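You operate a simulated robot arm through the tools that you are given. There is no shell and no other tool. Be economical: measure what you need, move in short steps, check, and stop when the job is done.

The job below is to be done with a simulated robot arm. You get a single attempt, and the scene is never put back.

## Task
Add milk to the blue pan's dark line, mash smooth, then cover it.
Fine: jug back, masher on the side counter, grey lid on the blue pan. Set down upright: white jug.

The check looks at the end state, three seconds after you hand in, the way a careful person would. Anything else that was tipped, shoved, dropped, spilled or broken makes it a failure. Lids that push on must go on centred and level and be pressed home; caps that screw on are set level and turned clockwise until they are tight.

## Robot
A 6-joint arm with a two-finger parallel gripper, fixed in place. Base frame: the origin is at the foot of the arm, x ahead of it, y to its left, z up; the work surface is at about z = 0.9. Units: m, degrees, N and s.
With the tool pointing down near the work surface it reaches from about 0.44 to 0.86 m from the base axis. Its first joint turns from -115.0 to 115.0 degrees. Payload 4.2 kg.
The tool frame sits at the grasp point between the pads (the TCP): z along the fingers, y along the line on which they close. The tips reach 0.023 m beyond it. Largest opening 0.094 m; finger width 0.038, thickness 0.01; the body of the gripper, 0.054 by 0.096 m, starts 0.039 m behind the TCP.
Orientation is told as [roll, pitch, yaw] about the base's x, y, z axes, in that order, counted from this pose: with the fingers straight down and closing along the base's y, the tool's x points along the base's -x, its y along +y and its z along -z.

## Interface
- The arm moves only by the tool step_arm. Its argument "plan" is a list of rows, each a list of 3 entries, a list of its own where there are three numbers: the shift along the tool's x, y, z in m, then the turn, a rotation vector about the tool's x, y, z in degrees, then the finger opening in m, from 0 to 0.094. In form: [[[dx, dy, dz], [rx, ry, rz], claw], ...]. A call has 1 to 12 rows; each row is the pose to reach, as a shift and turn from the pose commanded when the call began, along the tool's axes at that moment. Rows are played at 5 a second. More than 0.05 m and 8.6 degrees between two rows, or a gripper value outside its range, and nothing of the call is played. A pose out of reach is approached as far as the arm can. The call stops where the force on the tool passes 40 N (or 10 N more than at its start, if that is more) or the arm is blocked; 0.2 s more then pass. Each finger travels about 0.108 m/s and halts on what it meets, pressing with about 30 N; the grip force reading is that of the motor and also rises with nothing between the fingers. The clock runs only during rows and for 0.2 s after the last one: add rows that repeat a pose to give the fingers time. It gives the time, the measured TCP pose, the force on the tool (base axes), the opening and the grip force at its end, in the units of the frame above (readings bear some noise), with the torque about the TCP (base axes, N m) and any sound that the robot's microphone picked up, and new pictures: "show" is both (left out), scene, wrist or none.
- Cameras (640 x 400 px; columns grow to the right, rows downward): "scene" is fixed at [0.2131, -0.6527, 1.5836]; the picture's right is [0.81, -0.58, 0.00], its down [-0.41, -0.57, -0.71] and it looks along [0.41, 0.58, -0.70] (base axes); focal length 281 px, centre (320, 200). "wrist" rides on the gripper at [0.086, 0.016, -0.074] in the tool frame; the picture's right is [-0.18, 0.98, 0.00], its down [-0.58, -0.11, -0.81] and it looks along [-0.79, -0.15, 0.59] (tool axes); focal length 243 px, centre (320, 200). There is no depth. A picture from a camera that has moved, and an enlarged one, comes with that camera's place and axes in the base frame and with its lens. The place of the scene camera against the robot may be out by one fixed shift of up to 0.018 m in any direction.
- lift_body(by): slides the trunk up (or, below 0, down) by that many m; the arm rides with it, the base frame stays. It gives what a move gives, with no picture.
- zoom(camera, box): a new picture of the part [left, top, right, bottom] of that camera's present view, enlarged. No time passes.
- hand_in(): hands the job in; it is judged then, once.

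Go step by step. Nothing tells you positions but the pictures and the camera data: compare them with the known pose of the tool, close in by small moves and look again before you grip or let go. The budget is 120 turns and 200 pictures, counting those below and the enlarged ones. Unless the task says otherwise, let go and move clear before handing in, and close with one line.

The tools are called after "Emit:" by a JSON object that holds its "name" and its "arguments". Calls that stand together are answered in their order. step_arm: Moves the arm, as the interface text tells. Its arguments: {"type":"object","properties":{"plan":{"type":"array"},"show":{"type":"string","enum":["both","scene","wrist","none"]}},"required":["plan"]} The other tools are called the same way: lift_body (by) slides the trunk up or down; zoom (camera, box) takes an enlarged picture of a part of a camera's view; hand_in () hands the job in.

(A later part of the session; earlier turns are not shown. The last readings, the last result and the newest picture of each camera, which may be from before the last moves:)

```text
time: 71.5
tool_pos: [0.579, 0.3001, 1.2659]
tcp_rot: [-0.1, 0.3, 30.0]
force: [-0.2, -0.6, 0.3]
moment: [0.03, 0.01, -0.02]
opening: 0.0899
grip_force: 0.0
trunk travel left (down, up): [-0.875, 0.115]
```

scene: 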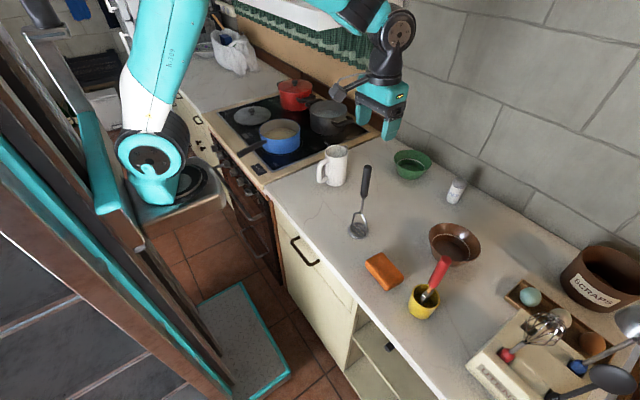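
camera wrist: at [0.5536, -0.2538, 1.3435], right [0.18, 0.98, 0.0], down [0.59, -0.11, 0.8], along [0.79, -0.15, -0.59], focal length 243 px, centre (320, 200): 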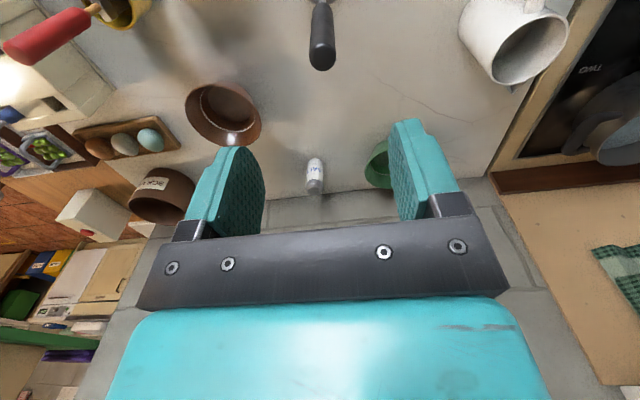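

Emit:
{"name": "step_arm", "arguments": {"plan": [[[-0.024, 0.033, 0.013], [0, 0, -2], 0.09], [[-0.048, 0.066, 0.026], [0, 0, -4], 0.09], [[-0.072, 0.099, 0.039], [0, 0, -6], 0.09], [[-0.096, 0.132, 0.052], [0, 0, -8], 0.09], [[-0.12, 0.165, 0.066], [0, 0, -10], 0.09], [[-0.12, 0.165, 0.066], [0, 0, -10], 0.09]]}}

Emit:
{"name": "zoom", "arguments": {"camera": "wrist", "box": [240, 0, 440, 125]}}

Emit:
{"name": "zoom", "arguments": {"camera": "scene", "box": [210, 70, 320, 150]}}

```text
time: 72.9
tool_pos: [0.575, 0.4558, 1.1984]
tcp_rot: [-0.1, 0.4, 40.1]
force: [-0.2, 0.2, -0.1]
moment: [-0.01, -0.03, 0.02]
opening: 0.0899
grip_force: 0.0
out of reach, approached as far as the arm can: row 4, 5, 6
trunk travel left (down, up): [-0.875, 0.115]
camera wrist: at [0.4994, 0.4133, 1.2728], right [-0.49, 0.87, 0.0], down [0.52, 0.29, 0.8], along [0.7, 0.39, -0.6], focal length 243 px, centre (320, 200)
```

scene: 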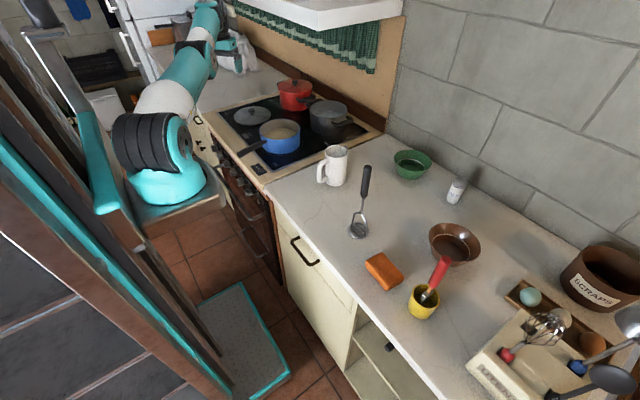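
wrist: 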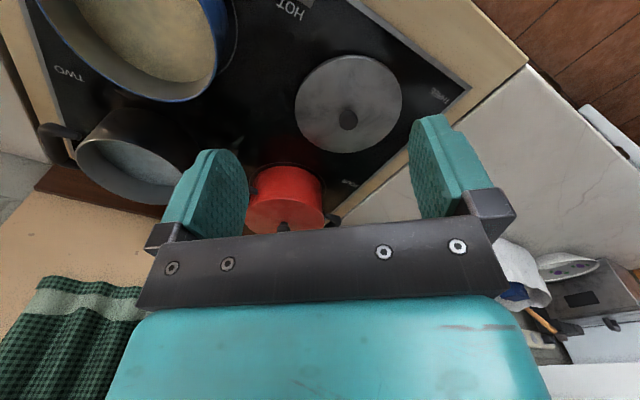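

```text
3.20 times, centred on (340, 62) of wrist
camera zoom: at [0.4994, 0.4133, 1.2728], right [-0.49, 0.87, 0.0], down [0.52, 0.29, 0.8], along [0.7, 0.39, -0.6], focal length 776 px, centre (256, 640)
```

zoom: 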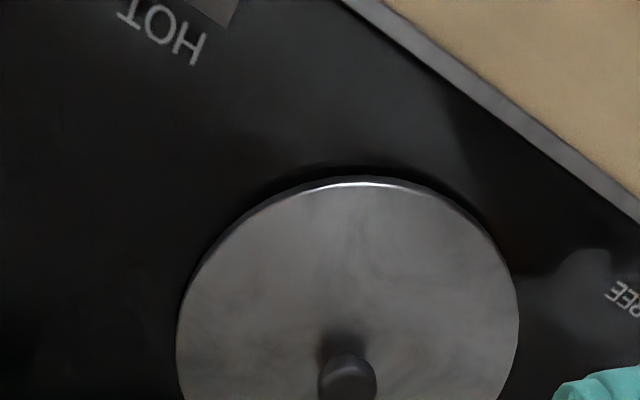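

```text
5.00 times, centred on (265, 110) of scene
camera zoom: at [0.2131, -0.6527, 1.5836], right [0.81, -0.58, 0.0], down [-0.41, -0.57, -0.71], along [0.41, 0.58, -0.7], focal length 1406 px, centre (595, 650)
```

zoom: 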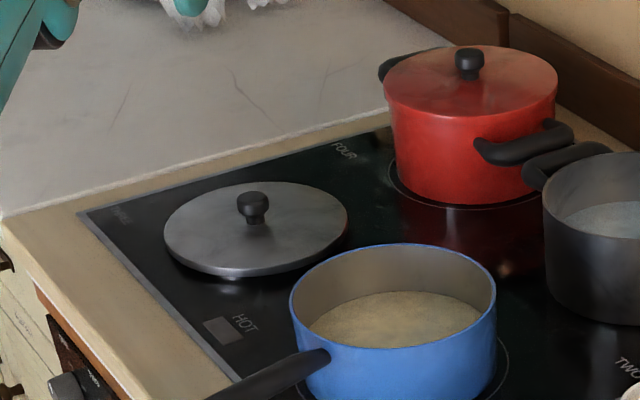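

The knob is at about (0.675, 0.565) with its top at about z 0.937, which is near the reach limit. I raise the trunk fully to gain outward reach.

Emit:
{"name": "lift_body", "arguments": {"by": 0.115}}

```text
time: 74.3
tool_pos: [0.5775, 0.4559, 1.3113]
tcp_rot: [-0.1, 0.3, 40.1]
force: [0.4, -0.5, 0.2]
moment: [0.02, -0.01, 0.04]
opening: 0.0901
grip_force: 0.0
trunk travel left (down, up): [-0.99, 0.0]
```

Emit:
{"name": "step_arm", "arguments": {"plan": [[[0, 0, 0.045], [0, -2, 0], 0.06], [[0, 0, 0.09], [0, -4, 0], 0.06], [[0, 0, 0.135], [0, -6, 0], 0.06], [[0, 0, 0.18], [0, -8, 0], 0.06], [[-0.025, 0, 0.22], [0, -8, 0], 0.06], [[-0.06, 0, 0.25], [0, -8, 0], 0.06], [[-0.06, 0, 0.25], [0, -8, 0], 0.06]]}}

Emit:
{"name": "zoom", "arguments": {"camera": "scene", "box": [210, 50, 320, 150]}}

```text
time: 75.9
tool_pos: [0.5964, 0.4608, 1.0797]
tcp_rot: [-0.1, -7.7, 40.1]
force: [0.2, -0.4, 0.1]
moment: [0.0, 0.03, 0.0]
opening: 0.0597
grip_force: 0.1
out of reach, approached as far as the arm can: row 2, 3, 4, 5, 6, 7
trunk travel left (down, up): [-0.99, 0.0]
camera wrist: at [0.5132, 0.4131, 1.1403], right [-0.49, 0.87, 0.02], down [0.43, 0.22, 0.88], along [0.76, 0.44, -0.48], focal length 243 px, centre (320, 200)
```

scene: 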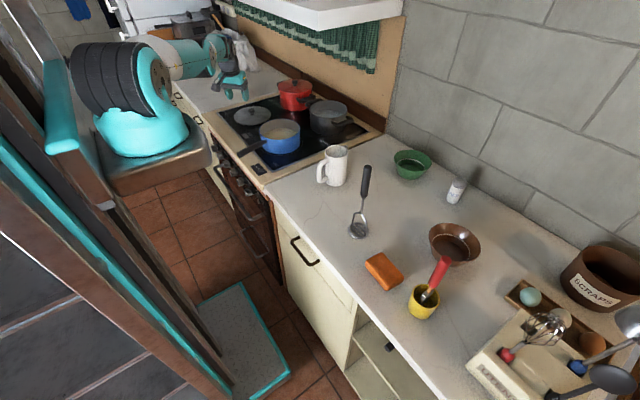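
wrist: 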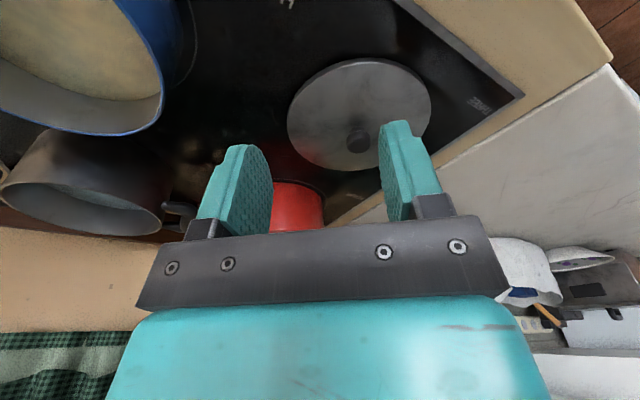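

```text
4.00 times, centred on (265, 100) of scene
camera zoom: at [0.2131, -0.6527, 1.5836], right [0.81, -0.58, 0.0], down [-0.41, -0.57, -0.71], along [0.41, 0.58, -0.7], focal length 1125 px, centre (540, 600)
```

zoom: 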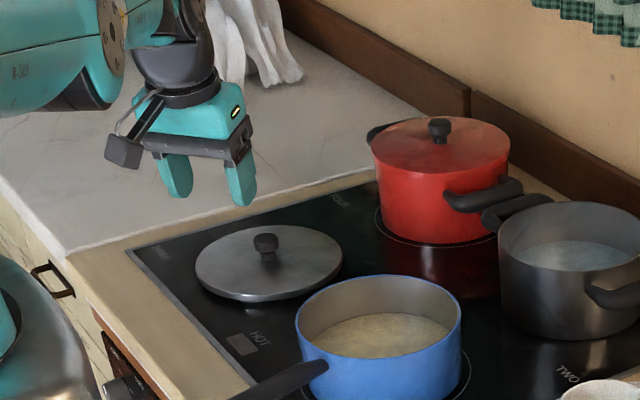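

The arm reports a limit here, so I test which direction is free.

Emit:
{"name": "step_arm", "arguments": {"plan": [[[-0.0, 0, 0.03], [0, 0, 0], 0.06], [[-0.0, 0, 0.06], [0, 0, 0], 0.06], [[-0.03, 0, 0.06], [0, 0, 0], 0.06], [[-0.06, 0, 0.06], [0, 0, 0], 0.06], [[-0.06, 0, 0.06], [0, 0, 0], 0.06]], "show": "scene"}}

```text
time: 77.1
tool_pos: [0.6006, 0.4504, 1.0412]
tcp_rot: [-0.2, -7.7, 40.1]
force: [0.3, -0.6, -0.9]
moment: [-0.01, 0.0, -0.01]
opening: 0.0597
grip_force: 0.0
out of reach, approached as far as the arm can: row 1, 2, 3, 4, 5
trunk travel left (down, up): [-0.99, 0.0]
```

scene: 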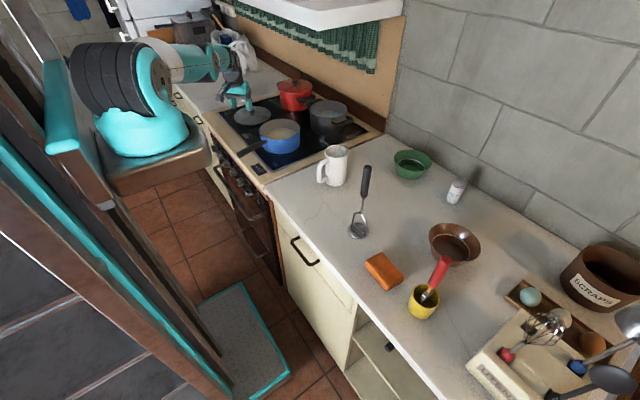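

Emit:
{"name": "zoom", "arguments": {"camera": "scene", "box": [60, 10, 300, 170]}}

Emit:
{"name": "step_arm", "arguments": {"plan": [[[0.0, -0.03, 0], [0, 0, 0], 0.06], [[-0.03, -0.06, 0], [0, 0, 0], 0.06], [[-0.06, -0.07, 0], [0, 0, 0], 0.06], [[-0.06, -0.07, 0], [0, 0, 0], 0.06]], "show": "none"}}

```text
2.50 times, centred on (180, 90) of scene
camera zoom: at [0.2131, -0.6527, 1.5836], right [0.81, -0.58, 0.0], down [-0.41, -0.57, -0.71], along [0.41, 0.58, -0.7], focal length 703 px, centre (670, 475)
```

zoom: 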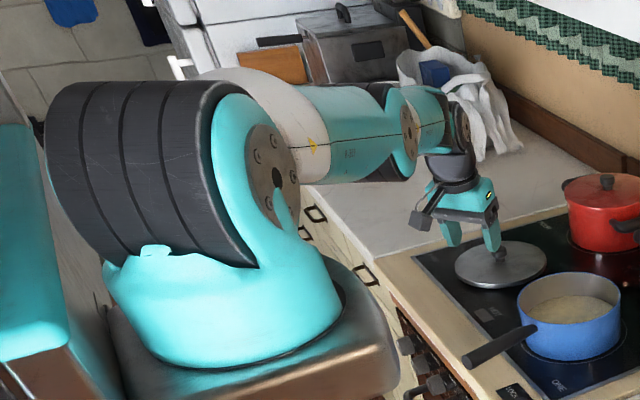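

```text
time: 78.1
tool_pos: [0.663, 0.4079, 1.0561]
tcp_rot: [-0.1, -7.7, 40.1]
force: [0.0, 0.3, 1.1]
moment: [0.01, 0.01, 0.0]
opening: 0.06
grip_force: 0.1
out of reach, approached as far as the arm can: row 2, 3, 4
trunk travel left (down, up): [-0.99, 0.0]
```

The limit seems orientation-dependent. I'll level the tool and try again.

Emit:
{"name": "step_arm", "arguments": {"plan": [[[0.0, 0, 0], [0, 4, 0], 0.06], [[0, 0, 0], [0, 7.7, 0], 0.06], [[-0.04, 0, 0], [0, 7.7, 0], 0.06], [[-0.08, 0, 0], [0, 7.7, 0], 0.06], [[-0.08, 0, 0.04], [0, 7.7, 0], 0.06], [[-0.08, 0, 0.04], [0, 7.7, 0], 0.06]], "show": "none"}}

```text
time: 79.5
tool_pos: [0.6505, 0.3898, 1.0612]
tcp_rot: [-0.1, 0.0, 40.1]
force: [-1.1, 0.1, -0.2]
moment: [0.04, -0.02, 0.01]
opening: 0.06
grip_force: 0.2
out of reach, approached as far as the arm can: row 1, 2, 3, 4, 5, 6
trunk travel left (down, up): [-0.99, 0.0]
```

I'll test with the trunk lower instead. First I move up and in for clearance.

Emit:
{"name": "step_arm", "arguments": {"plan": [[[0.04, 0, -0.02], [0, 0, 0], 0.06], [[0.07, 0, -0.06], [0, 0, 0], 0.06], [[0.09, 0, -0.1], [0, 0, 0], 0.06], [[0.1, 0, -0.14], [0, 0, 0], 0.06], [[0.1, 0, -0.18], [0, 0, 0], 0.06], [[0.1, 0, -0.22], [0, 0, 0], 0.06], [[0.1, 0, -0.26], [0, 0, 0], 0.06], [[0.1, 0, -0.26], [0, 0, 0], 0.06]], "show": "none"}}

Emit:
{"name": "lift_body", "arguments": {"by": -0.2}}

Emit:
{"name": "step_arm", "arguments": {"plan": [[[-0.04, 0, 0], [0, 0, 0], 0.06], [[-0.08, 0, 0], [0, 0, 0], 0.06], [[-0.12, 0, 0], [0, 0, 0], 0.06], [[-0.16, 0, 0], [0, 0, 0], 0.06], [[-0.2, 0, 0], [0, 0, 0], 0.06], [[-0.24, 0, 0], [0, 0, 0], 0.06], [[-0.24, 0, 0], [0, 0, 0], 0.06]], "show": "scene"}}

```text
time: 81.3
tool_pos: [0.5738, 0.3234, 1.3209]
tcp_rot: [-0.1, 0.0, 40.1]
force: [0.2, -0.3, 0.2]
moment: [-0.01, -0.02, 0.03]
opening: 0.0601
grip_force: 0.1
trunk travel left (down, up): [-0.99, 0.0]
```

```text
time: 83.5
tool_pos: [0.5733, 0.3224, 1.12]
tcp_rot: [-0.1, 0.0, 40.1]
force: [0.1, 0.2, -0.4]
moment: [0.0, -0.03, 0.0]
opening: 0.0598
grip_force: 0.1
trunk travel left (down, up): [-0.79, 0.2]
```

```text
time: 85.1
tool_pos: [0.6621, 0.3939, 1.117]
tcp_rot: [0.1, 0.0, 40.1]
force: [-0.3, 0.4, -0.6]
moment: [-0.02, -0.01, 0.04]
opening: 0.0602
grip_force: 0.1
out of reach, approached as far as the arm can: row 3, 4, 5, 6, 7
trunk travel left (down, up): [-0.79, 0.2]
```

scene: 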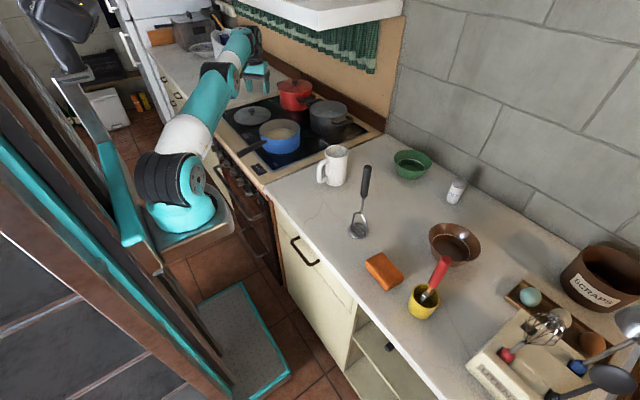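

The arm's axis appears offset, so I probe the reach at higher tool heights. That mimics a lower trunk.

Emit:
{"name": "step_arm", "arguments": {"plan": [[[0.0, 0, -0.04], [0, 0, 0], 0.06], [[0.0, 0, -0.08], [0, 0, 0], 0.06], [[0.0, 0, -0.12], [0, 0, 0], 0.06], [[-0.04, 0, -0.12], [0, 0, 0], 0.06], [[-0.08, 0, -0.12], [0, 0, 0], 0.06], [[-0.12, 0, -0.12], [0, 0, 0], 0.06], [[-0.12, 0, -0.12], [0, 0, 0], 0.06]], "show": "none"}}

```text
time: 86.7
tool_pos: [0.6526, 0.3723, 1.2107]
tcp_rot: [-0.1, 0.0, 40.1]
force: [-0.1, 0.2, -0.7]
moment: [0.01, 0.0, 0.0]
opening: 0.06
grip_force: 0.0
out of reach, approached as far as the arm can: row 1, 2, 3, 4, 5, 6, 7
trunk travel left (down, up): [-0.79, 0.2]
```

Vertical reach toward the lid falls short by about 0.12 m. So I'll lower the trunk and approach the knob with the fingers tilted outward about 36°, yaw about 54°.

Emit:
{"name": "lift_body", "arguments": {"by": -0.115}}

Emit:
{"name": "step_arm", "arguments": {"plan": [[[0.02, 0.015, 0], [0, 0, -3.5], 0.06], [[0.04, 0.03, 0], [0, 0, -7], 0.06], [[0.05, 0.045, 0], [0, 0, -10.5], 0.06], [[0.06, 0.06, 0], [0, 0, -14], 0.06], [[0.06, 0.06, 0], [0, 0, -14], 0.06]], "show": "none"}}

```text
time: 88.2
tool_pos: [0.6532, 0.3723, 1.0962]
tcp_rot: [-0.1, 0.1, 40.1]
force: [0.6, 0.6, 1.0]
moment: [0.01, 0.03, 0.01]
opening: 0.0597
grip_force: 0.2
trunk travel left (down, up): [-0.675, 0.315]
```

```text
time: 89.4
tool_pos: [0.5679, 0.3779, 1.0957]
tcp_rot: [-0.1, 0.0, 54.1]
force: [-0.9, 1.2, 0.9]
moment: [-0.01, 0.04, -0.02]
opening: 0.0603
grip_force: 0.0
trunk travel left (down, up): [-0.675, 0.315]
```

Emit:
{"name": "step_arm", "arguments": {"plan": [[[-0.02, 0.004, 0], [0, -6, 0], 0.06], [[-0.04, 0.008, 0.01], [0, -12, 0], 0.06], [[-0.06, 0.012, 0.02], [0, -18, 0], 0.06], [[-0.08, 0.016, 0.03], [0, -24, 0], 0.06], [[-0.1, 0.02, 0.04], [0, -30, 0], 0.06], [[-0.12, 0.023, 0.05], [0, -36, 0], 0.06], [[-0.12, 0.023, 0.05], [0, -36, 0], 0.06]]}}

Emit:
{"name": "zoom", "arguments": {"camera": "wrist", "box": [200, 20, 440, 200]}}

Emit:
{"name": "zoom", "arguments": {"camera": "scene", "box": [200, 50, 320, 150]}}

```text
time: 91.2
tool_pos: [0.6266, 0.5051, 1.0846]
tcp_rot: [0.4, -41.2, 53.7]
force: [-0.1, -0.2, 1.2]
moment: [0.02, -0.02, -0.02]
opening: 0.0599
grip_force: 0.0
out of reach, approached as far as the arm can: row 3, 4, 5, 6
trunk travel left (down, up): [-0.675, 0.315]
stopped in row 7: the arm was blocked; the commanded pose is now the measured one
camera wrist: at [0.546, 0.4213, 1.083], right [-0.71, 0.69, 0.13], down [0.04, -0.14, 0.99], along [0.7, 0.71, 0.08], focal length 243 px, centre (320, 200)
```

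scene: 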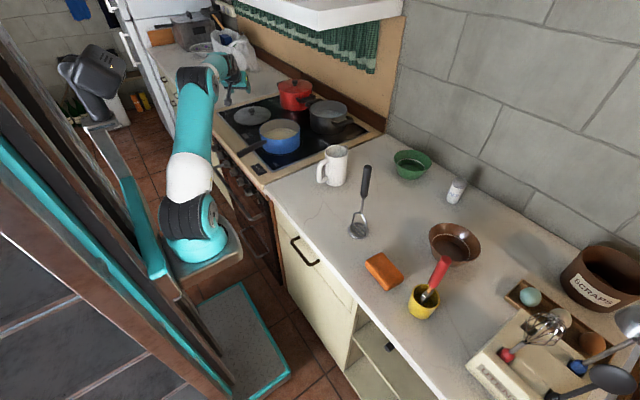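
wrist: 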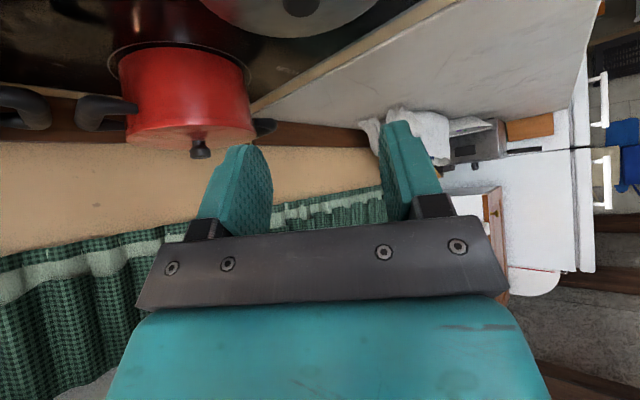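

```text
2.22 times, centred on (320, 110) of wrist
camera zoom: at [0.546, 0.4213, 1.083], right [-0.71, 0.69, 0.13], down [0.04, -0.14, 0.99], along [0.7, 0.71, 0.08], focal length 539 px, centre (320, 400)
```

zoom: 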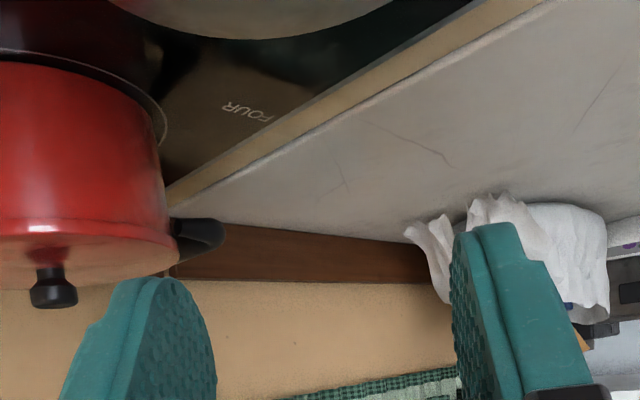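

```text
4.00 times, centred on (260, 100) of scene
camera zoom: at [0.2131, -0.6527, 1.5836], right [0.81, -0.58, 0.0], down [-0.41, -0.57, -0.71], along [0.41, 0.58, -0.7], focal length 1125 px, centre (560, 600)
```

zoom: 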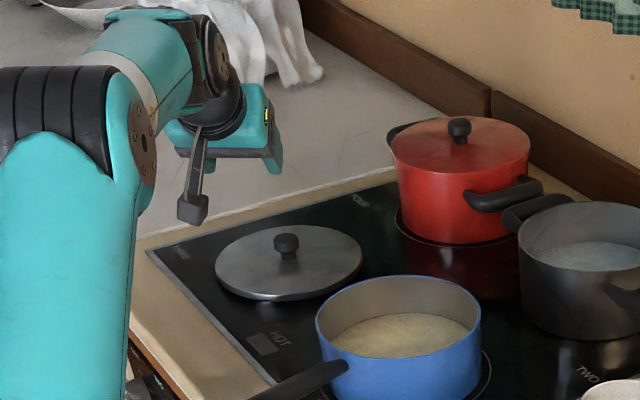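

The arm is nearly stretched here. Lowering the TCP brings the wrist to shoulder height, which gains reach, so I go down first and then outward in small steps.

Emit:
{"name": "step_arm", "arguments": {"plan": [[[0.0185, 0, 0.0215], [0, 0, 0], 0.06], [[0.037, 0, 0.043], [0, 0, 0], 0.06], [[0.056, 0, 0.064], [0, 0, 0], 0.06], [[0.056, 0, 0.064], [0, 0, 0], 0.06]], "show": "none"}}

```text
time: 92.2
tool_pos: [0.6241, 0.5044, 0.9946]
tcp_rot: [0.4, -40.8, 53.9]
force: [-0.3, 0.2, -0.6]
moment: [-0.01, 0.01, -0.01]
opening: 0.0601
grip_force: 0.0
trunk travel left (down, up): [-0.675, 0.315]
```

Emit:
{"name": "step_arm", "arguments": {"plan": [[[-0.0113, -0.002, 0.0098], [0, 0, 0], 0.06], [[-0.0227, -0.003, 0.0197], [0, 0, 0], 0.06], [[-0.0227, -0.003, 0.0197], [0, 0, 0], 0.06]], "show": "both"}}

Emit:
{"name": "zoom", "arguments": {"camera": "scene", "box": [200, 70, 300, 145]}}

```text
time: 93.0
tool_pos: [0.6454, 0.5255, 0.9953]
tcp_rot: [0.4, -40.8, 53.8]
force: [-0.3, -0.6, -1.1]
moment: [0.02, 0.0, -0.01]
opening: 0.0599
grip_force: 0.0
trunk travel left (down, up): [-0.675, 0.315]
camera wrist: at [0.5652, 0.4429, 0.995], right [-0.71, 0.69, 0.13], down [0.04, -0.14, 0.99], along [0.7, 0.71, 0.07], focal length 243 px, centre (320, 200)
```

scene: 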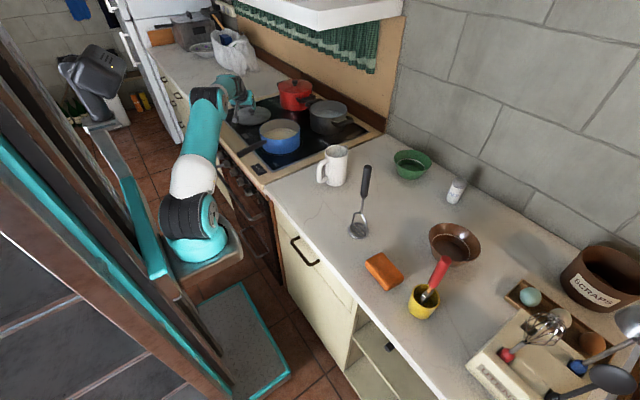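
wrist: 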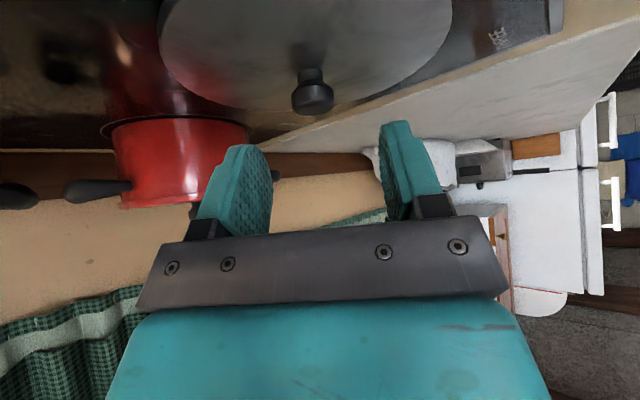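

```text
5.33 times, centred on (250, 108) of scene
camera zoom: at [0.2131, -0.6527, 1.5836], right [0.81, -0.58, 0.0], down [-0.41, -0.57, -0.71], along [0.41, 0.58, -0.7], focal length 1500 px, centre (693, 693)
```

zoom: 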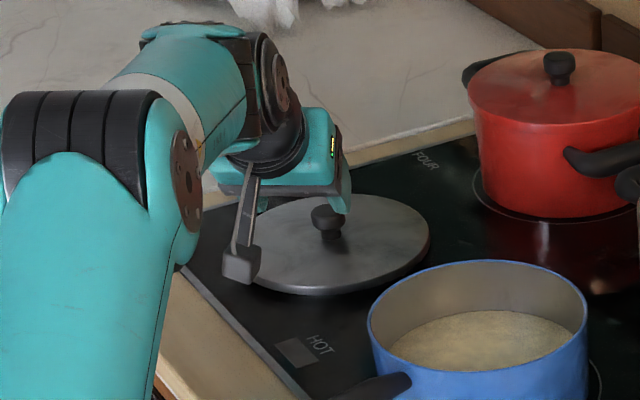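

Now within reach. The knob is at about (0.677, 0.564), z 0.922–0.948. I advance along the finger direction to straddle it.

Emit:
{"name": "step_arm", "arguments": {"plan": [[[-0.003, -0.004, 0.015], [0, 0, 0], 0.06], [[-0.006, -0.004, 0.03], [0, 0, 0], 0.06], [[-0.009, -0.004, 0.045], [0, 0, 0], 0.06], [[-0.009, -0.004, 0.045], [0, 0, 0], 0.06]], "show": "wrist"}}

Emit:
{"name": "zoom", "arguments": {"camera": "scene", "box": [220, 80, 290, 135]}}

```text
time: 94.0
tool_pos: [0.664, 0.5441, 0.9664]
tcp_rot: [0.5, -40.7, 53.8]
force: [0.7, 0.1, -0.5]
moment: [0.03, 0.0, -0.02]
opening: 0.0599
grip_force: 0.1
out of reach, approached as far as the arm can: row 3, 4
trunk travel left (down, up): [-0.675, 0.315]
camera wrist: at [0.5835, 0.4615, 0.9666], right [-0.71, 0.69, 0.13], down [0.04, -0.14, 0.99], along [0.7, 0.71, 0.07], focal length 243 px, centre (320, 200)
```

wrist: 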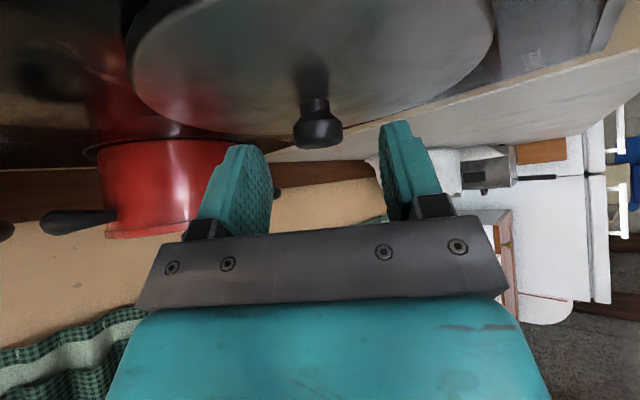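

```text
7.27 times, centred on (255, 108) of scene
camera zoom: at [0.2131, -0.6527, 1.5836], right [0.81, -0.58, 0.0], down [-0.41, -0.57, -0.71], along [0.41, 0.58, -0.7], focal length 2045 px, centre (793, 873)
```

zoom: 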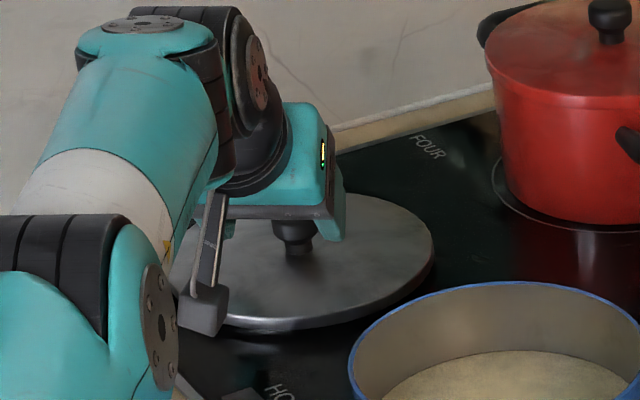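

I've hit the reach limit about 2 cm short. A bit more outward tilt (about 48°) should give the remainder.

Emit:
{"name": "step_arm", "arguments": {"plan": [[[0, 0, 0], [0, -4, 0], 0.06], [[0, 0.001, 0], [0, -7.5, 0], 0.06], [[-0.001, 0.001, 0.008], [0, -7.5, 0], 0.06], [[-0.003, 0.001, 0.016], [0, -7.5, 0], 0.06], [[-0.003, 0.001, 0.016], [0, -7.5, 0], 0.06]], "show": "wrist"}}

Emit:
{"name": "zoom", "arguments": {"camera": "scene", "box": [220, 80, 290, 135]}}

```text
time: 95.2
tool_pos: [0.67, 0.5564, 0.9555]
tcp_rot: [0.4, -48.3, 53.7]
force: [0.4, 0.9, 0.1]
moment: [-0.02, 0.01, 0.02]
opening: 0.06
grip_force: 0.0
trunk travel left (down, up): [-0.675, 0.315]
camera wrist: at [0.5909, 0.4741, 0.9405], right [-0.72, 0.68, 0.14], down [-0.03, -0.24, 0.97], along [0.69, 0.7, 0.2], focal length 243 px, centre (320, 200)
```

wrist: 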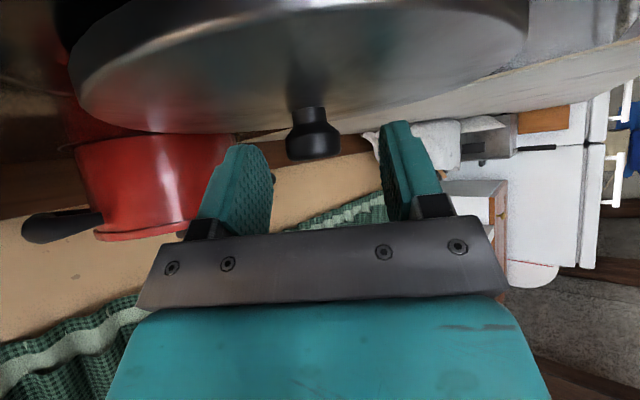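

```text
7.27 times, centred on (255, 108) of scene
camera zoom: at [0.2131, -0.6527, 1.5836], right [0.81, -0.58, 0.0], down [-0.41, -0.57, -0.71], along [0.41, 0.58, -0.7], focal length 2045 px, centre (793, 873)
```

zoom: 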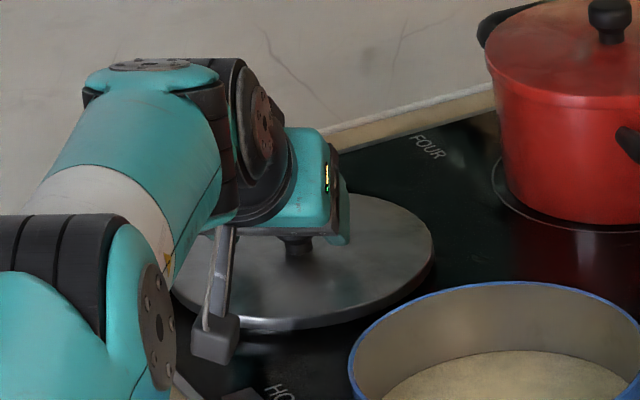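

The knob head is z 0.928–0.944, between the pads. I nudge in 5 mm and close.

Emit:
{"name": "step_arm", "arguments": {"plan": [[[0, -0.001, 0.003], [0, 0, 0], 0.06], [[0, -0.002, 0.0055], [0, 0, 0], 0.06], [[0, -0.002, 0.0055], [0, 0, 0], 0.045], [[0, -0.002, 0.0055], [0, 0, 0], 0.03], [[0, -0.002, 0.0055], [0, 0, 0], 0.015], [[0, -0.002, 0.0055], [0, 0, 0], 0.0], [[0, -0.002, 0.0055], [0, 0, 0], 0.0], [[0, -0.002, 0.0055], [0, 0, 0], 0.0]], "show": "wrist"}}

Emit:
{"name": "zoom", "arguments": {"camera": "scene", "box": [220, 80, 290, 135]}}

```text
time: 97.0
tool_pos: [0.675, 0.558, 0.9528]
tcp_rot: [0.3, -48.3, 53.7]
force: [-0.1, 1.0, -1.1]
moment: [-0.02, 0.04, -0.04]
opening: 0.0284
grip_force: 29.9
trunk travel left (down, up): [-0.675, 0.315]
camera wrist: at [0.5948, 0.4761, 0.9378], right [-0.72, 0.68, 0.14], down [-0.03, -0.24, 0.97], along [0.69, 0.7, 0.2], focal length 243 px, centre (320, 200)
```

wrist: 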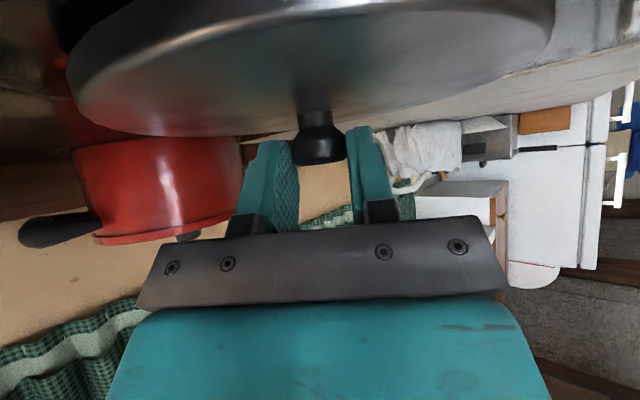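

```text
7.27 times, centred on (255, 108) of scene
camera zoom: at [0.2131, -0.6527, 1.5836], right [0.81, -0.58, 0.0], down [-0.41, -0.57, -0.71], along [0.41, 0.58, -0.7], focal length 2045 px, centre (793, 873)
```

zoom: 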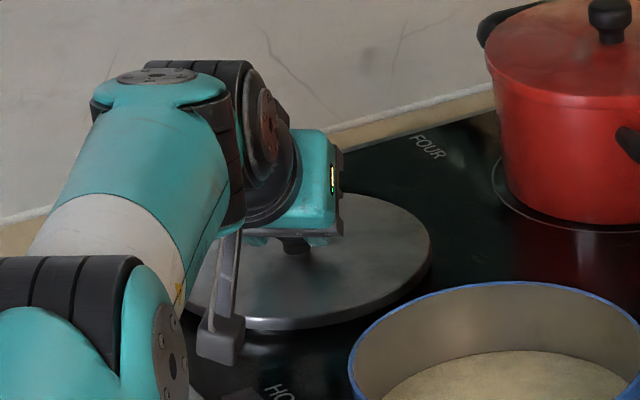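

Knob gripped. I lift with a slight inward draw.

Emit:
{"name": "step_arm", "arguments": {"plan": [[[-0.0053, 0, -0.0091], [0, 0, 0], 0.0], [[-0.0105, 0, -0.0183], [0, 0, 0], 0.0], [[-0.0158, 0, -0.0274], [0, 0, 0], 0.0], [[-0.0158, 0, -0.0274], [0, 0, 0], 0.0]], "show": "wrist"}}

Emit:
{"name": "zoom", "arguments": {"camera": "scene", "box": [220, 70, 300, 135]}}

```text
time: 98.0
tool_pos: [0.6688, 0.5491, 0.9824]
tcp_rot: [0.4, -48.3, 53.8]
force: [0.2, -0.4, -2.2]
moment: [-0.03, 0.02, -0.01]
opening: 0.0286
grip_force: 30.6
trunk travel left (down, up): [-0.675, 0.315]
camera wrist: at [0.5897, 0.4675, 0.9669], right [-0.72, 0.68, 0.14], down [-0.03, -0.24, 0.97], along [0.69, 0.7, 0.2], focal length 243 px, centre (320, 200)
```

wrist: 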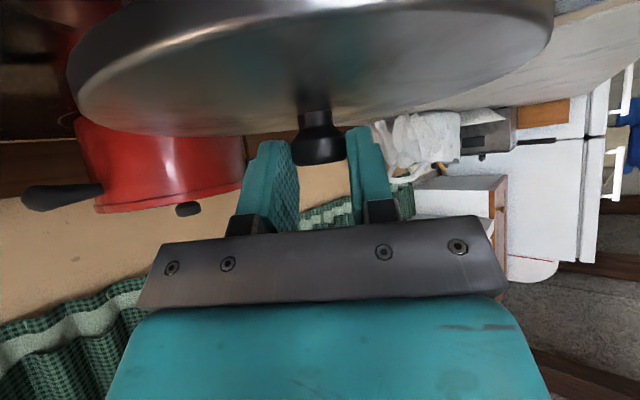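

```text
6.15 times, centred on (260, 102) of scene
camera zoom: at [0.2131, -0.6527, 1.5836], right [0.81, -0.58, 0.0], down [-0.41, -0.57, -0.71], along [0.41, 0.58, -0.7], focal length 1730 px, centre (689, 800)
```

zoom: 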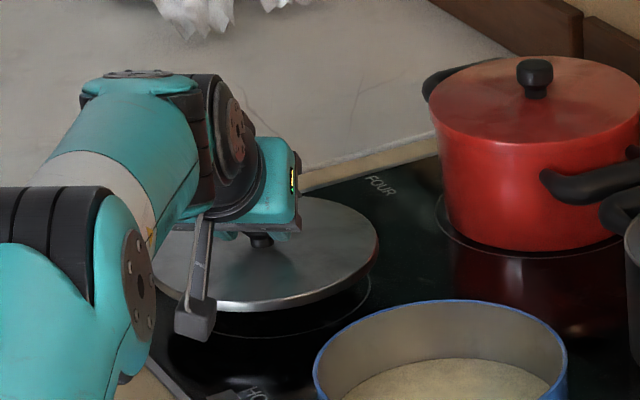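

The lid hangs level. I raise it and carry it over the pan at moderate speed.

Emit:
{"name": "step_arm", "arguments": {"plan": [[[-0.02, 0, -0.0177], [0, 0, 0], 0.0], [[-0.04, 0, -0.0355], [0, 0, 0], 0.0], [[-0.0598, 0, -0.0532], [0, 0, 0], 0.0], [[-0.0397, -0.0221, -0.0758], [0, 0, 0], 0.0], [[-0.0196, -0.0442, -0.0983], [0, 0, 0], 0.0], [[0.0005, -0.0663, -0.1209], [0, 0, 0], 0.0], [[0.0205, -0.0883, -0.1435], [0, 0, 0], 0.0], [[0.0406, -0.1104, -0.1661], [0, 0, 0], 0.0], [[0.0607, -0.1325, -0.1886], [0, 0, 0], 0.0], [[0.0808, -0.1546, -0.2112], [0, 0, 0], 0.0], [[0.0808, -0.1546, -0.2112], [0, 0, 0], 0.0]]}}

Emit:
{"name": "zoom", "arguments": {"camera": "scene", "box": [230, 80, 330, 160]}}

```text
time: 100.4
tool_pos: [0.6711, 0.2898, 1.0598]
tcp_rot: [0.4, -48.4, 53.7]
force: [-1.2, -0.3, -2.0]
moment: [0.0, 0.01, 0.03]
opening: 0.0288
grip_force: 29.8
trunk travel left (down, up): [-0.675, 0.315]
camera wrist: at [0.5913, 0.2083, 1.045], right [-0.72, 0.68, 0.14], down [-0.03, -0.24, 0.97], along [0.69, 0.7, 0.2], focal length 243 px, centre (320, 200)
```

scene: 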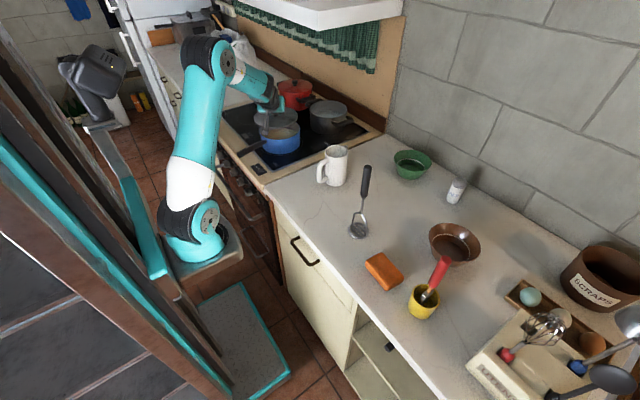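
wrist: 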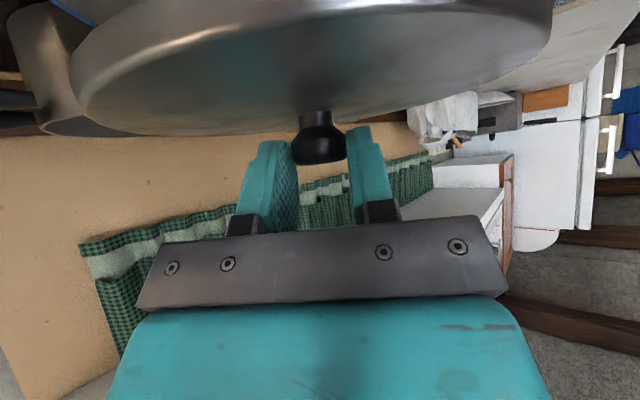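

```text
5.00 times, centred on (280, 120) of scene
camera zoom: at [0.2131, -0.6527, 1.5836], right [0.81, -0.58, 0.0], down [-0.41, -0.57, -0.71], along [0.41, 0.58, -0.7], focal length 1406 px, centre (520, 600)
```

zoom: 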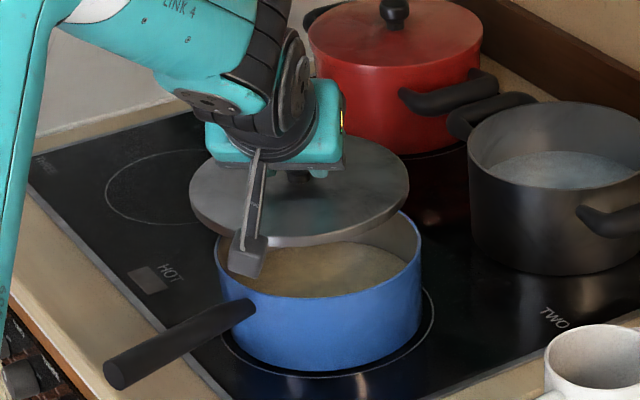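

In the scene view the lid sits about 9 mm left of the pan. I shift it and lower to just above the rim, then compare again.

Emit:
{"name": "step_arm", "arguments": {"plan": [[[0.006, -0.003, 0.006], [0, 0, 0], 0.0], [[0.0135, -0.006, 0.012], [0, 0, 0], 0.0], [[0.02, -0.009, 0.018], [0, 0, 0], 0.0], [[0.0261, -0.009, 0.0233], [0, 0, 0], 0.0], [[0.0261, -0.009, 0.0233], [0, 0, 0], 0.0]], "show": "none"}}

Emit:
{"name": "zoom", "arguments": {"camera": "scene", "box": [245, 95, 315, 155]}}

Emit:
{"name": "zoom", "arguments": {"camera": "wrist", "box": [0, 0, 640, 200]}}

```text
time: 101.6
tool_pos: [0.6777, 0.2839, 1.027]
tcp_rot: [0.4, -48.3, 53.8]
force: [0.2, 0.7, -1.0]
moment: [0.02, -0.01, -0.01]
opening: 0.0286
grip_force: 30.2
trunk travel left (down, up): [-0.675, 0.315]
```

```text
6.67 times, centred on (280, 125) of scene
camera zoom: at [0.2131, -0.6527, 1.5836], right [0.81, -0.58, 0.0], down [-0.41, -0.57, -0.71], along [0.41, 0.58, -0.7], focal length 1874 px, centre (587, 700)
```

zoom: 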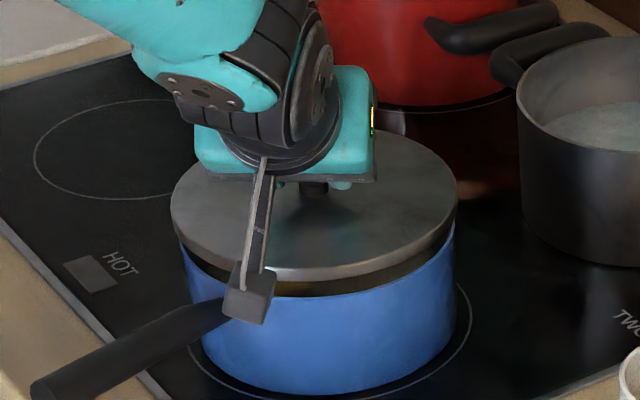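

```text
1.00 times, centred on (320, 100) of wrist (not enlarged: the box is as wide or as high as the picture)
camera zoom: at [0.5987, 0.2014, 1.0114], right [-0.72, 0.68, 0.14], down [-0.03, -0.24, 0.97], along [0.69, 0.7, 0.2], focal length 243 px, centre (320, 300)
```

zoom: 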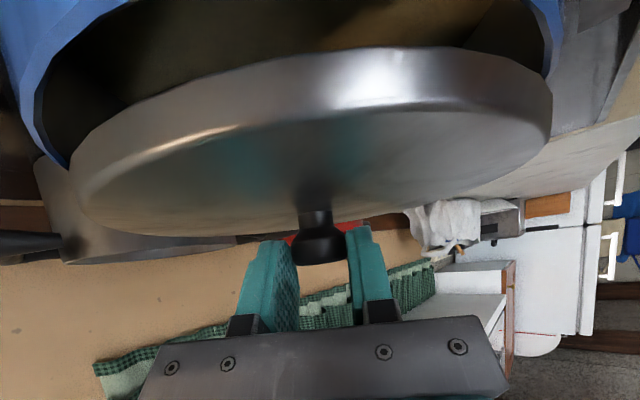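

Both views place the pan centre at about (0.683, 0.291), and the lid is within 2–3 mm of that. I apply a small correction, lower to just above the rim and recheck.

Emit:
{"name": "step_arm", "arguments": {"plan": [[[-0.0003, -0.0005, 0.0033], [0, 0, 0], 0.0], [[0.0042, -0.0005, 0.0051], [0, 0, 0], 0.0], [[0.0042, -0.0005, 0.0051], [0, 0, 0], 0.0]], "show": "none"}}

Emit:
{"name": "zoom", "arguments": {"camera": "scene", "box": [250, 105, 310, 155]}}

Emit:
{"name": "zoom", "arguments": {"camera": "wrist", "box": [0, 0, 640, 200]}}

```text
time: 102.4
tool_pos: [0.6781, 0.2836, 1.0231]
tcp_rot: [0.3, -48.6, 53.8]
force: [2.1, 2.4, 9.1]
moment: [0.74, -0.56, -0.08]
opening: 0.0285
grip_force: 30.0
trunk travel left (down, up): [-0.675, 0.315]
```

```text
8.00 times, centred on (280, 130) of scene
camera zoom: at [0.2131, -0.6527, 1.5836], right [0.81, -0.58, 0.0], down [-0.41, -0.57, -0.71], along [0.41, 0.58, -0.7], focal length 2249 px, centre (640, 760)
```

zoom: 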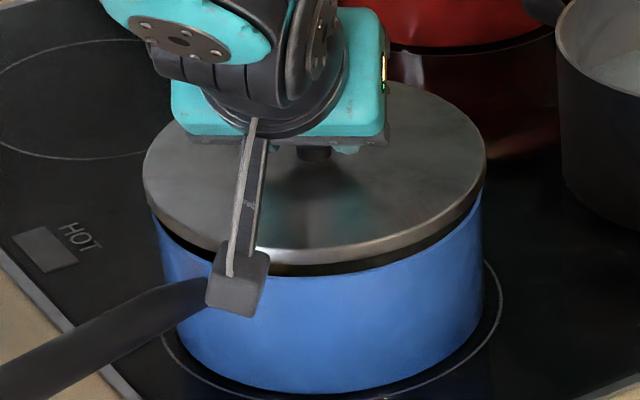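

```text
1.00 times, centred on (320, 100) of wrist (not enlarged: the box is as wide or as high as the picture)
camera zoom: at [0.5996, 0.2022, 1.0066], right [-0.72, 0.67, 0.14], down [-0.04, -0.24, 0.97], along [0.69, 0.7, 0.2], focal length 243 px, centre (320, 300)
```

zoom: 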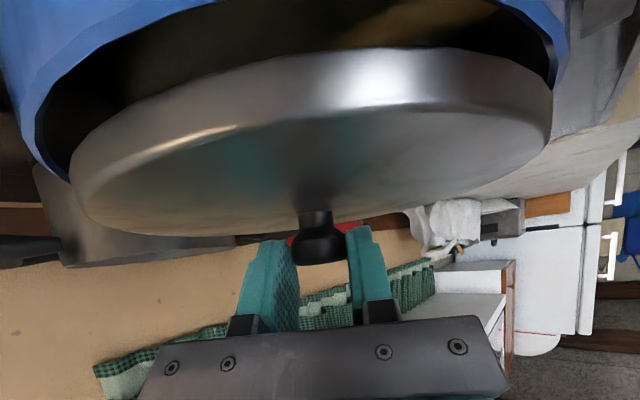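

The moment shows contact on the far edge, so the lid's plug is touching the far rim. I lift a little, shift 4 mm toward the robot and feel again.

Emit:
{"name": "step_arm", "arguments": {"plan": [[[-0.0022, 0, -0.002], [0, 0.3, 0], 0.0], [[0.0005, 0, -0.005], [0, 0.3, 0], 0.0], [[0.0005, 0, -0.005], [0, 0.3, 0], 0.0], [[0.002, 0, -0.0037], [0, 0.3, 0], 0.0], [[0.0035, 0, -0.0023], [0, 0.3, 0], 0.0], [[0.0035, 0, -0.0023], [0, 0.3, 0], 0.0]], "show": "none"}}

Emit:
{"name": "zoom", "arguments": {"camera": "scene", "box": [250, 105, 310, 155]}}

```text
time: 103.8
tool_pos: [0.6756, 0.2808, 1.019]
tcp_rot: [0.4, -48.0, 53.7]
force: [1.0, 0.4, -1.0]
moment: [0.01, 0.01, -0.03]
opening: 0.0285
grip_force: 29.8
trunk travel left (down, up): [-0.675, 0.315]
```

```text
8.00 times, centred on (280, 130) of scene
camera zoom: at [0.2131, -0.6527, 1.5836], right [0.81, -0.58, 0.0], down [-0.41, -0.57, -0.71], along [0.41, 0.58, -0.7], focal length 2249 px, centre (640, 760)
```

zoom: 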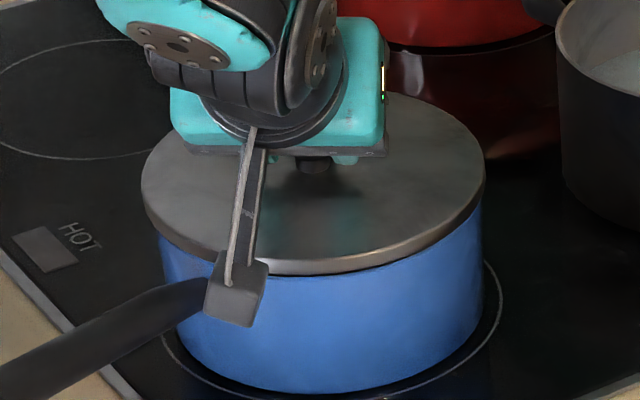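

The plug has entered. I lower gently until the lid seats.

Emit:
{"name": "step_arm", "arguments": {"plan": [[[0.0015, 0, 0.0013], [0, 0, 0], 0.0], [[0.003, 0, 0.0027], [0, 0, 0], 0.0], [[0.0045, 0, 0.004], [0, 0, 0], 0.0], [[0.0045, 0, 0.004], [0, 0, 0], 0.0]], "show": "none"}}

Emit:
{"name": "zoom", "arguments": {"camera": "wrist", "box": [0, 0, 640, 200]}}

```text
time: 104.8
tool_pos: [0.6754, 0.2813, 1.0163]
tcp_rot: [0.3, -48.2, 53.8]
force: [1.3, 2.5, 18.9]
moment: [0.33, -0.25, -0.15]
opening: 0.0282
grip_force: 29.8
trunk travel left (down, up): [-0.675, 0.315]
```

```text
1.00 times, centred on (320, 100) of wrist (not enlarged: the box is as wide or as high as the picture)
camera zoom: at [0.5967, 0.1986, 1.0007], right [-0.72, 0.68, 0.14], down [-0.04, -0.24, 0.97], along [0.69, 0.7, 0.2], focal length 243 px, centre (320, 300)
```

zoom: 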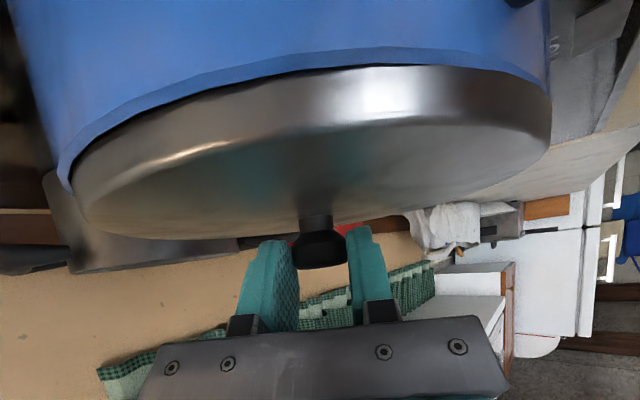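

Emit:
{"name": "zoom", "arguments": {"camera": "scene", "box": [255, 110, 310, 160]}}

Emit:
{"name": "zoom", "arguments": {"camera": "wrist", "box": [40, 0, 340, 110]}}

Emit:
{"name": "zoom", "arguments": {"camera": "wrist", "box": [300, 0, 600, 110]}}

```text
8.00 times, centred on (282, 135) of scene
camera zoom: at [0.2131, -0.6527, 1.5836], right [0.81, -0.58, 0.0], down [-0.41, -0.57, -0.71], along [0.41, 0.58, -0.7], focal length 2249 px, centre (620, 720)
```

zoom: 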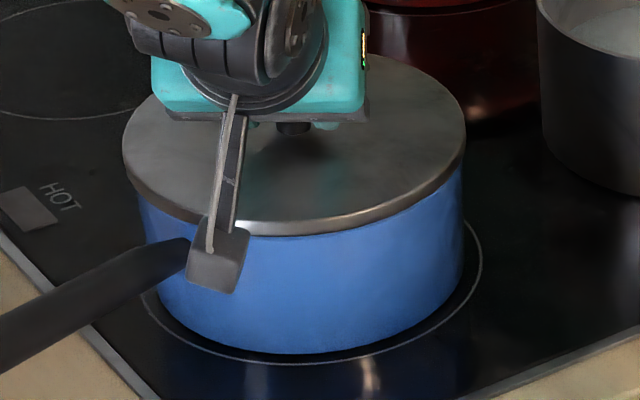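

```text
2.13 times, centred on (190, 55) of wrist
camera zoom: at [0.5967, 0.1986, 1.0007], right [-0.72, 0.68, 0.14], down [-0.04, -0.24, 0.97], along [0.69, 0.7, 0.2], focal length 518 px, centre (597, 509)
```

zoom: 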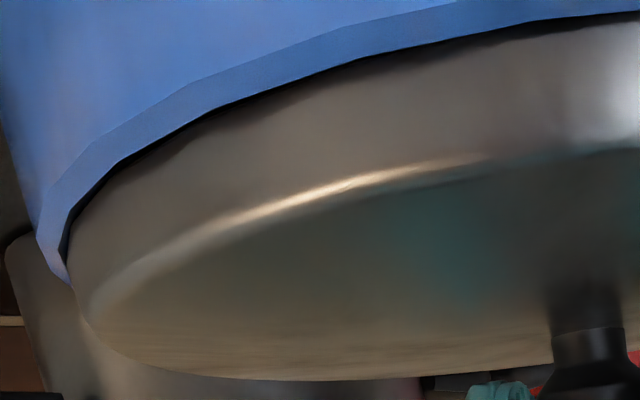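

```text
2.13 times, centred on (450, 55) of wrist
camera zoom: at [0.5967, 0.1986, 1.0007], right [-0.72, 0.68, 0.14], down [-0.04, -0.24, 0.97], along [0.69, 0.7, 0.2], focal length 518 px, centre (43, 509)
```

zoom: 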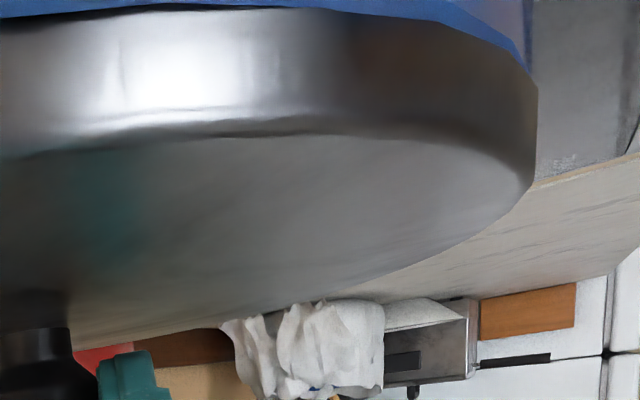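

The lid is seated on the rim with no gap in the scene view. I release the knob and back off along the finger direction.

Emit:
{"name": "step_arm", "arguments": {"plan": [[[-0.001, 0, -0.0009], [0, 0, 0], 0.0], [[-0.001, 0, -0.0009], [0, 0, 0], 0.03], [[-0.001, 0, -0.0009], [0, 0, 0], 0.045], [[-0.001, 0, -0.0009], [0, 0, 0], 0.06], [[-0.001, 0, -0.0009], [0, 0, 0], 0.06], [[-0.005, 0, -0.02], [0, 0, 0], 0.06], [[-0.02, 0, -0.05], [0, 0, 0], 0.06], [[-0.04, 0, -0.08], [0, 0, 0], 0.06], [[-0.06, 0, -0.11], [0, 0, 0], 0.06], [[-0.06, 0, -0.11], [0, 0, 0], 0.06]], "show": "both"}}

Emit:
{"name": "zoom", "arguments": {"camera": "scene", "box": [255, 105, 310, 155]}}

Emit:
{"name": "zoom", "arguments": {"camera": "wrist", "box": [150, 0, 490, 150]}}

```text
time: 107.0
tool_pos: [0.6518, 0.2468, 1.1322]
tcp_rot: [0.5, -48.0, 53.7]
force: [0.2, -0.3, 0.2]
moment: [0.0, 0.0, 0.0]
opening: 0.0599
grip_force: 0.1
trunk travel left (down, up): [-0.675, 0.315]
camera wrist: at [0.5714, 0.1649, 1.1177], right [-0.72, 0.68, 0.14], down [-0.03, -0.24, 0.97], along [0.69, 0.7, 0.19], focal length 243 px, centre (320, 200)
```

scene: 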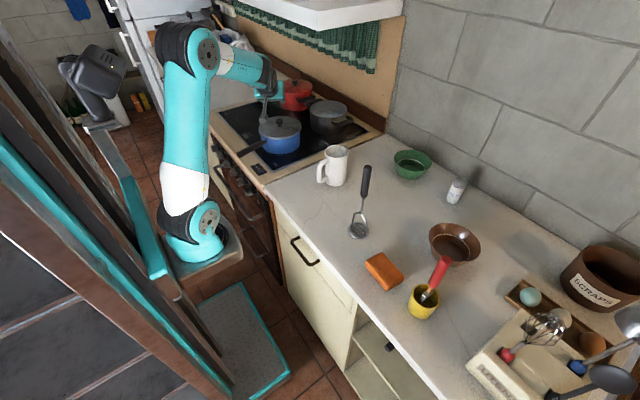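
wrist: 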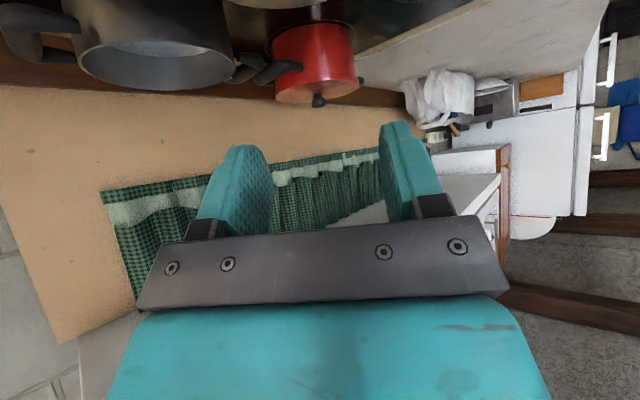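

```text
8.00 times, centred on (282, 130) of scene
camera zoom: at [0.2131, -0.6527, 1.5836], right [0.81, -0.58, 0.0], down [-0.41, -0.57, -0.71], along [0.41, 0.58, -0.7], focal length 2249 px, centre (620, 760)
```

zoom: 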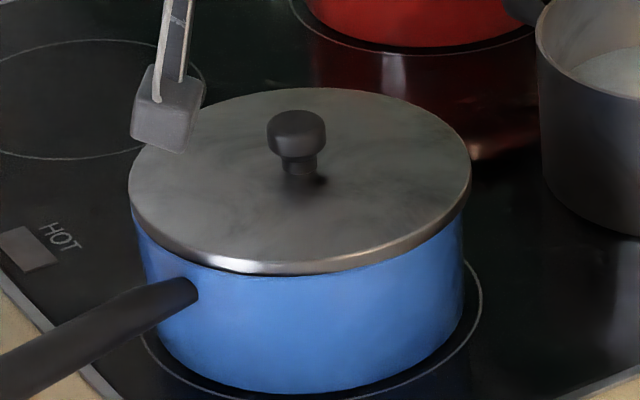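

```text
1.88 times, centred on (320, 75) of wrist
camera zoom: at [0.5714, 0.1649, 1.1177], right [-0.72, 0.68, 0.14], down [-0.03, -0.24, 0.97], along [0.69, 0.7, 0.19], focal length 457 px, centre (320, 435)
```

zoom: 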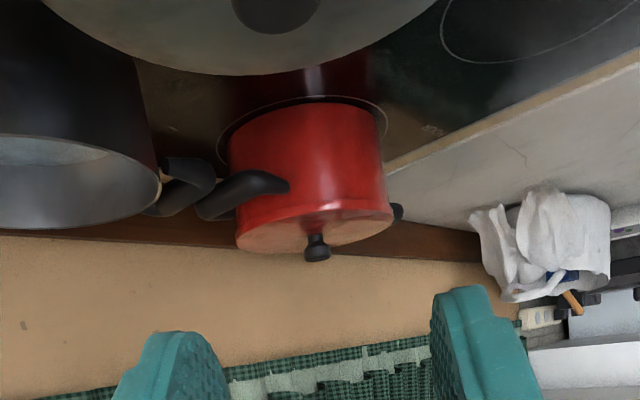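

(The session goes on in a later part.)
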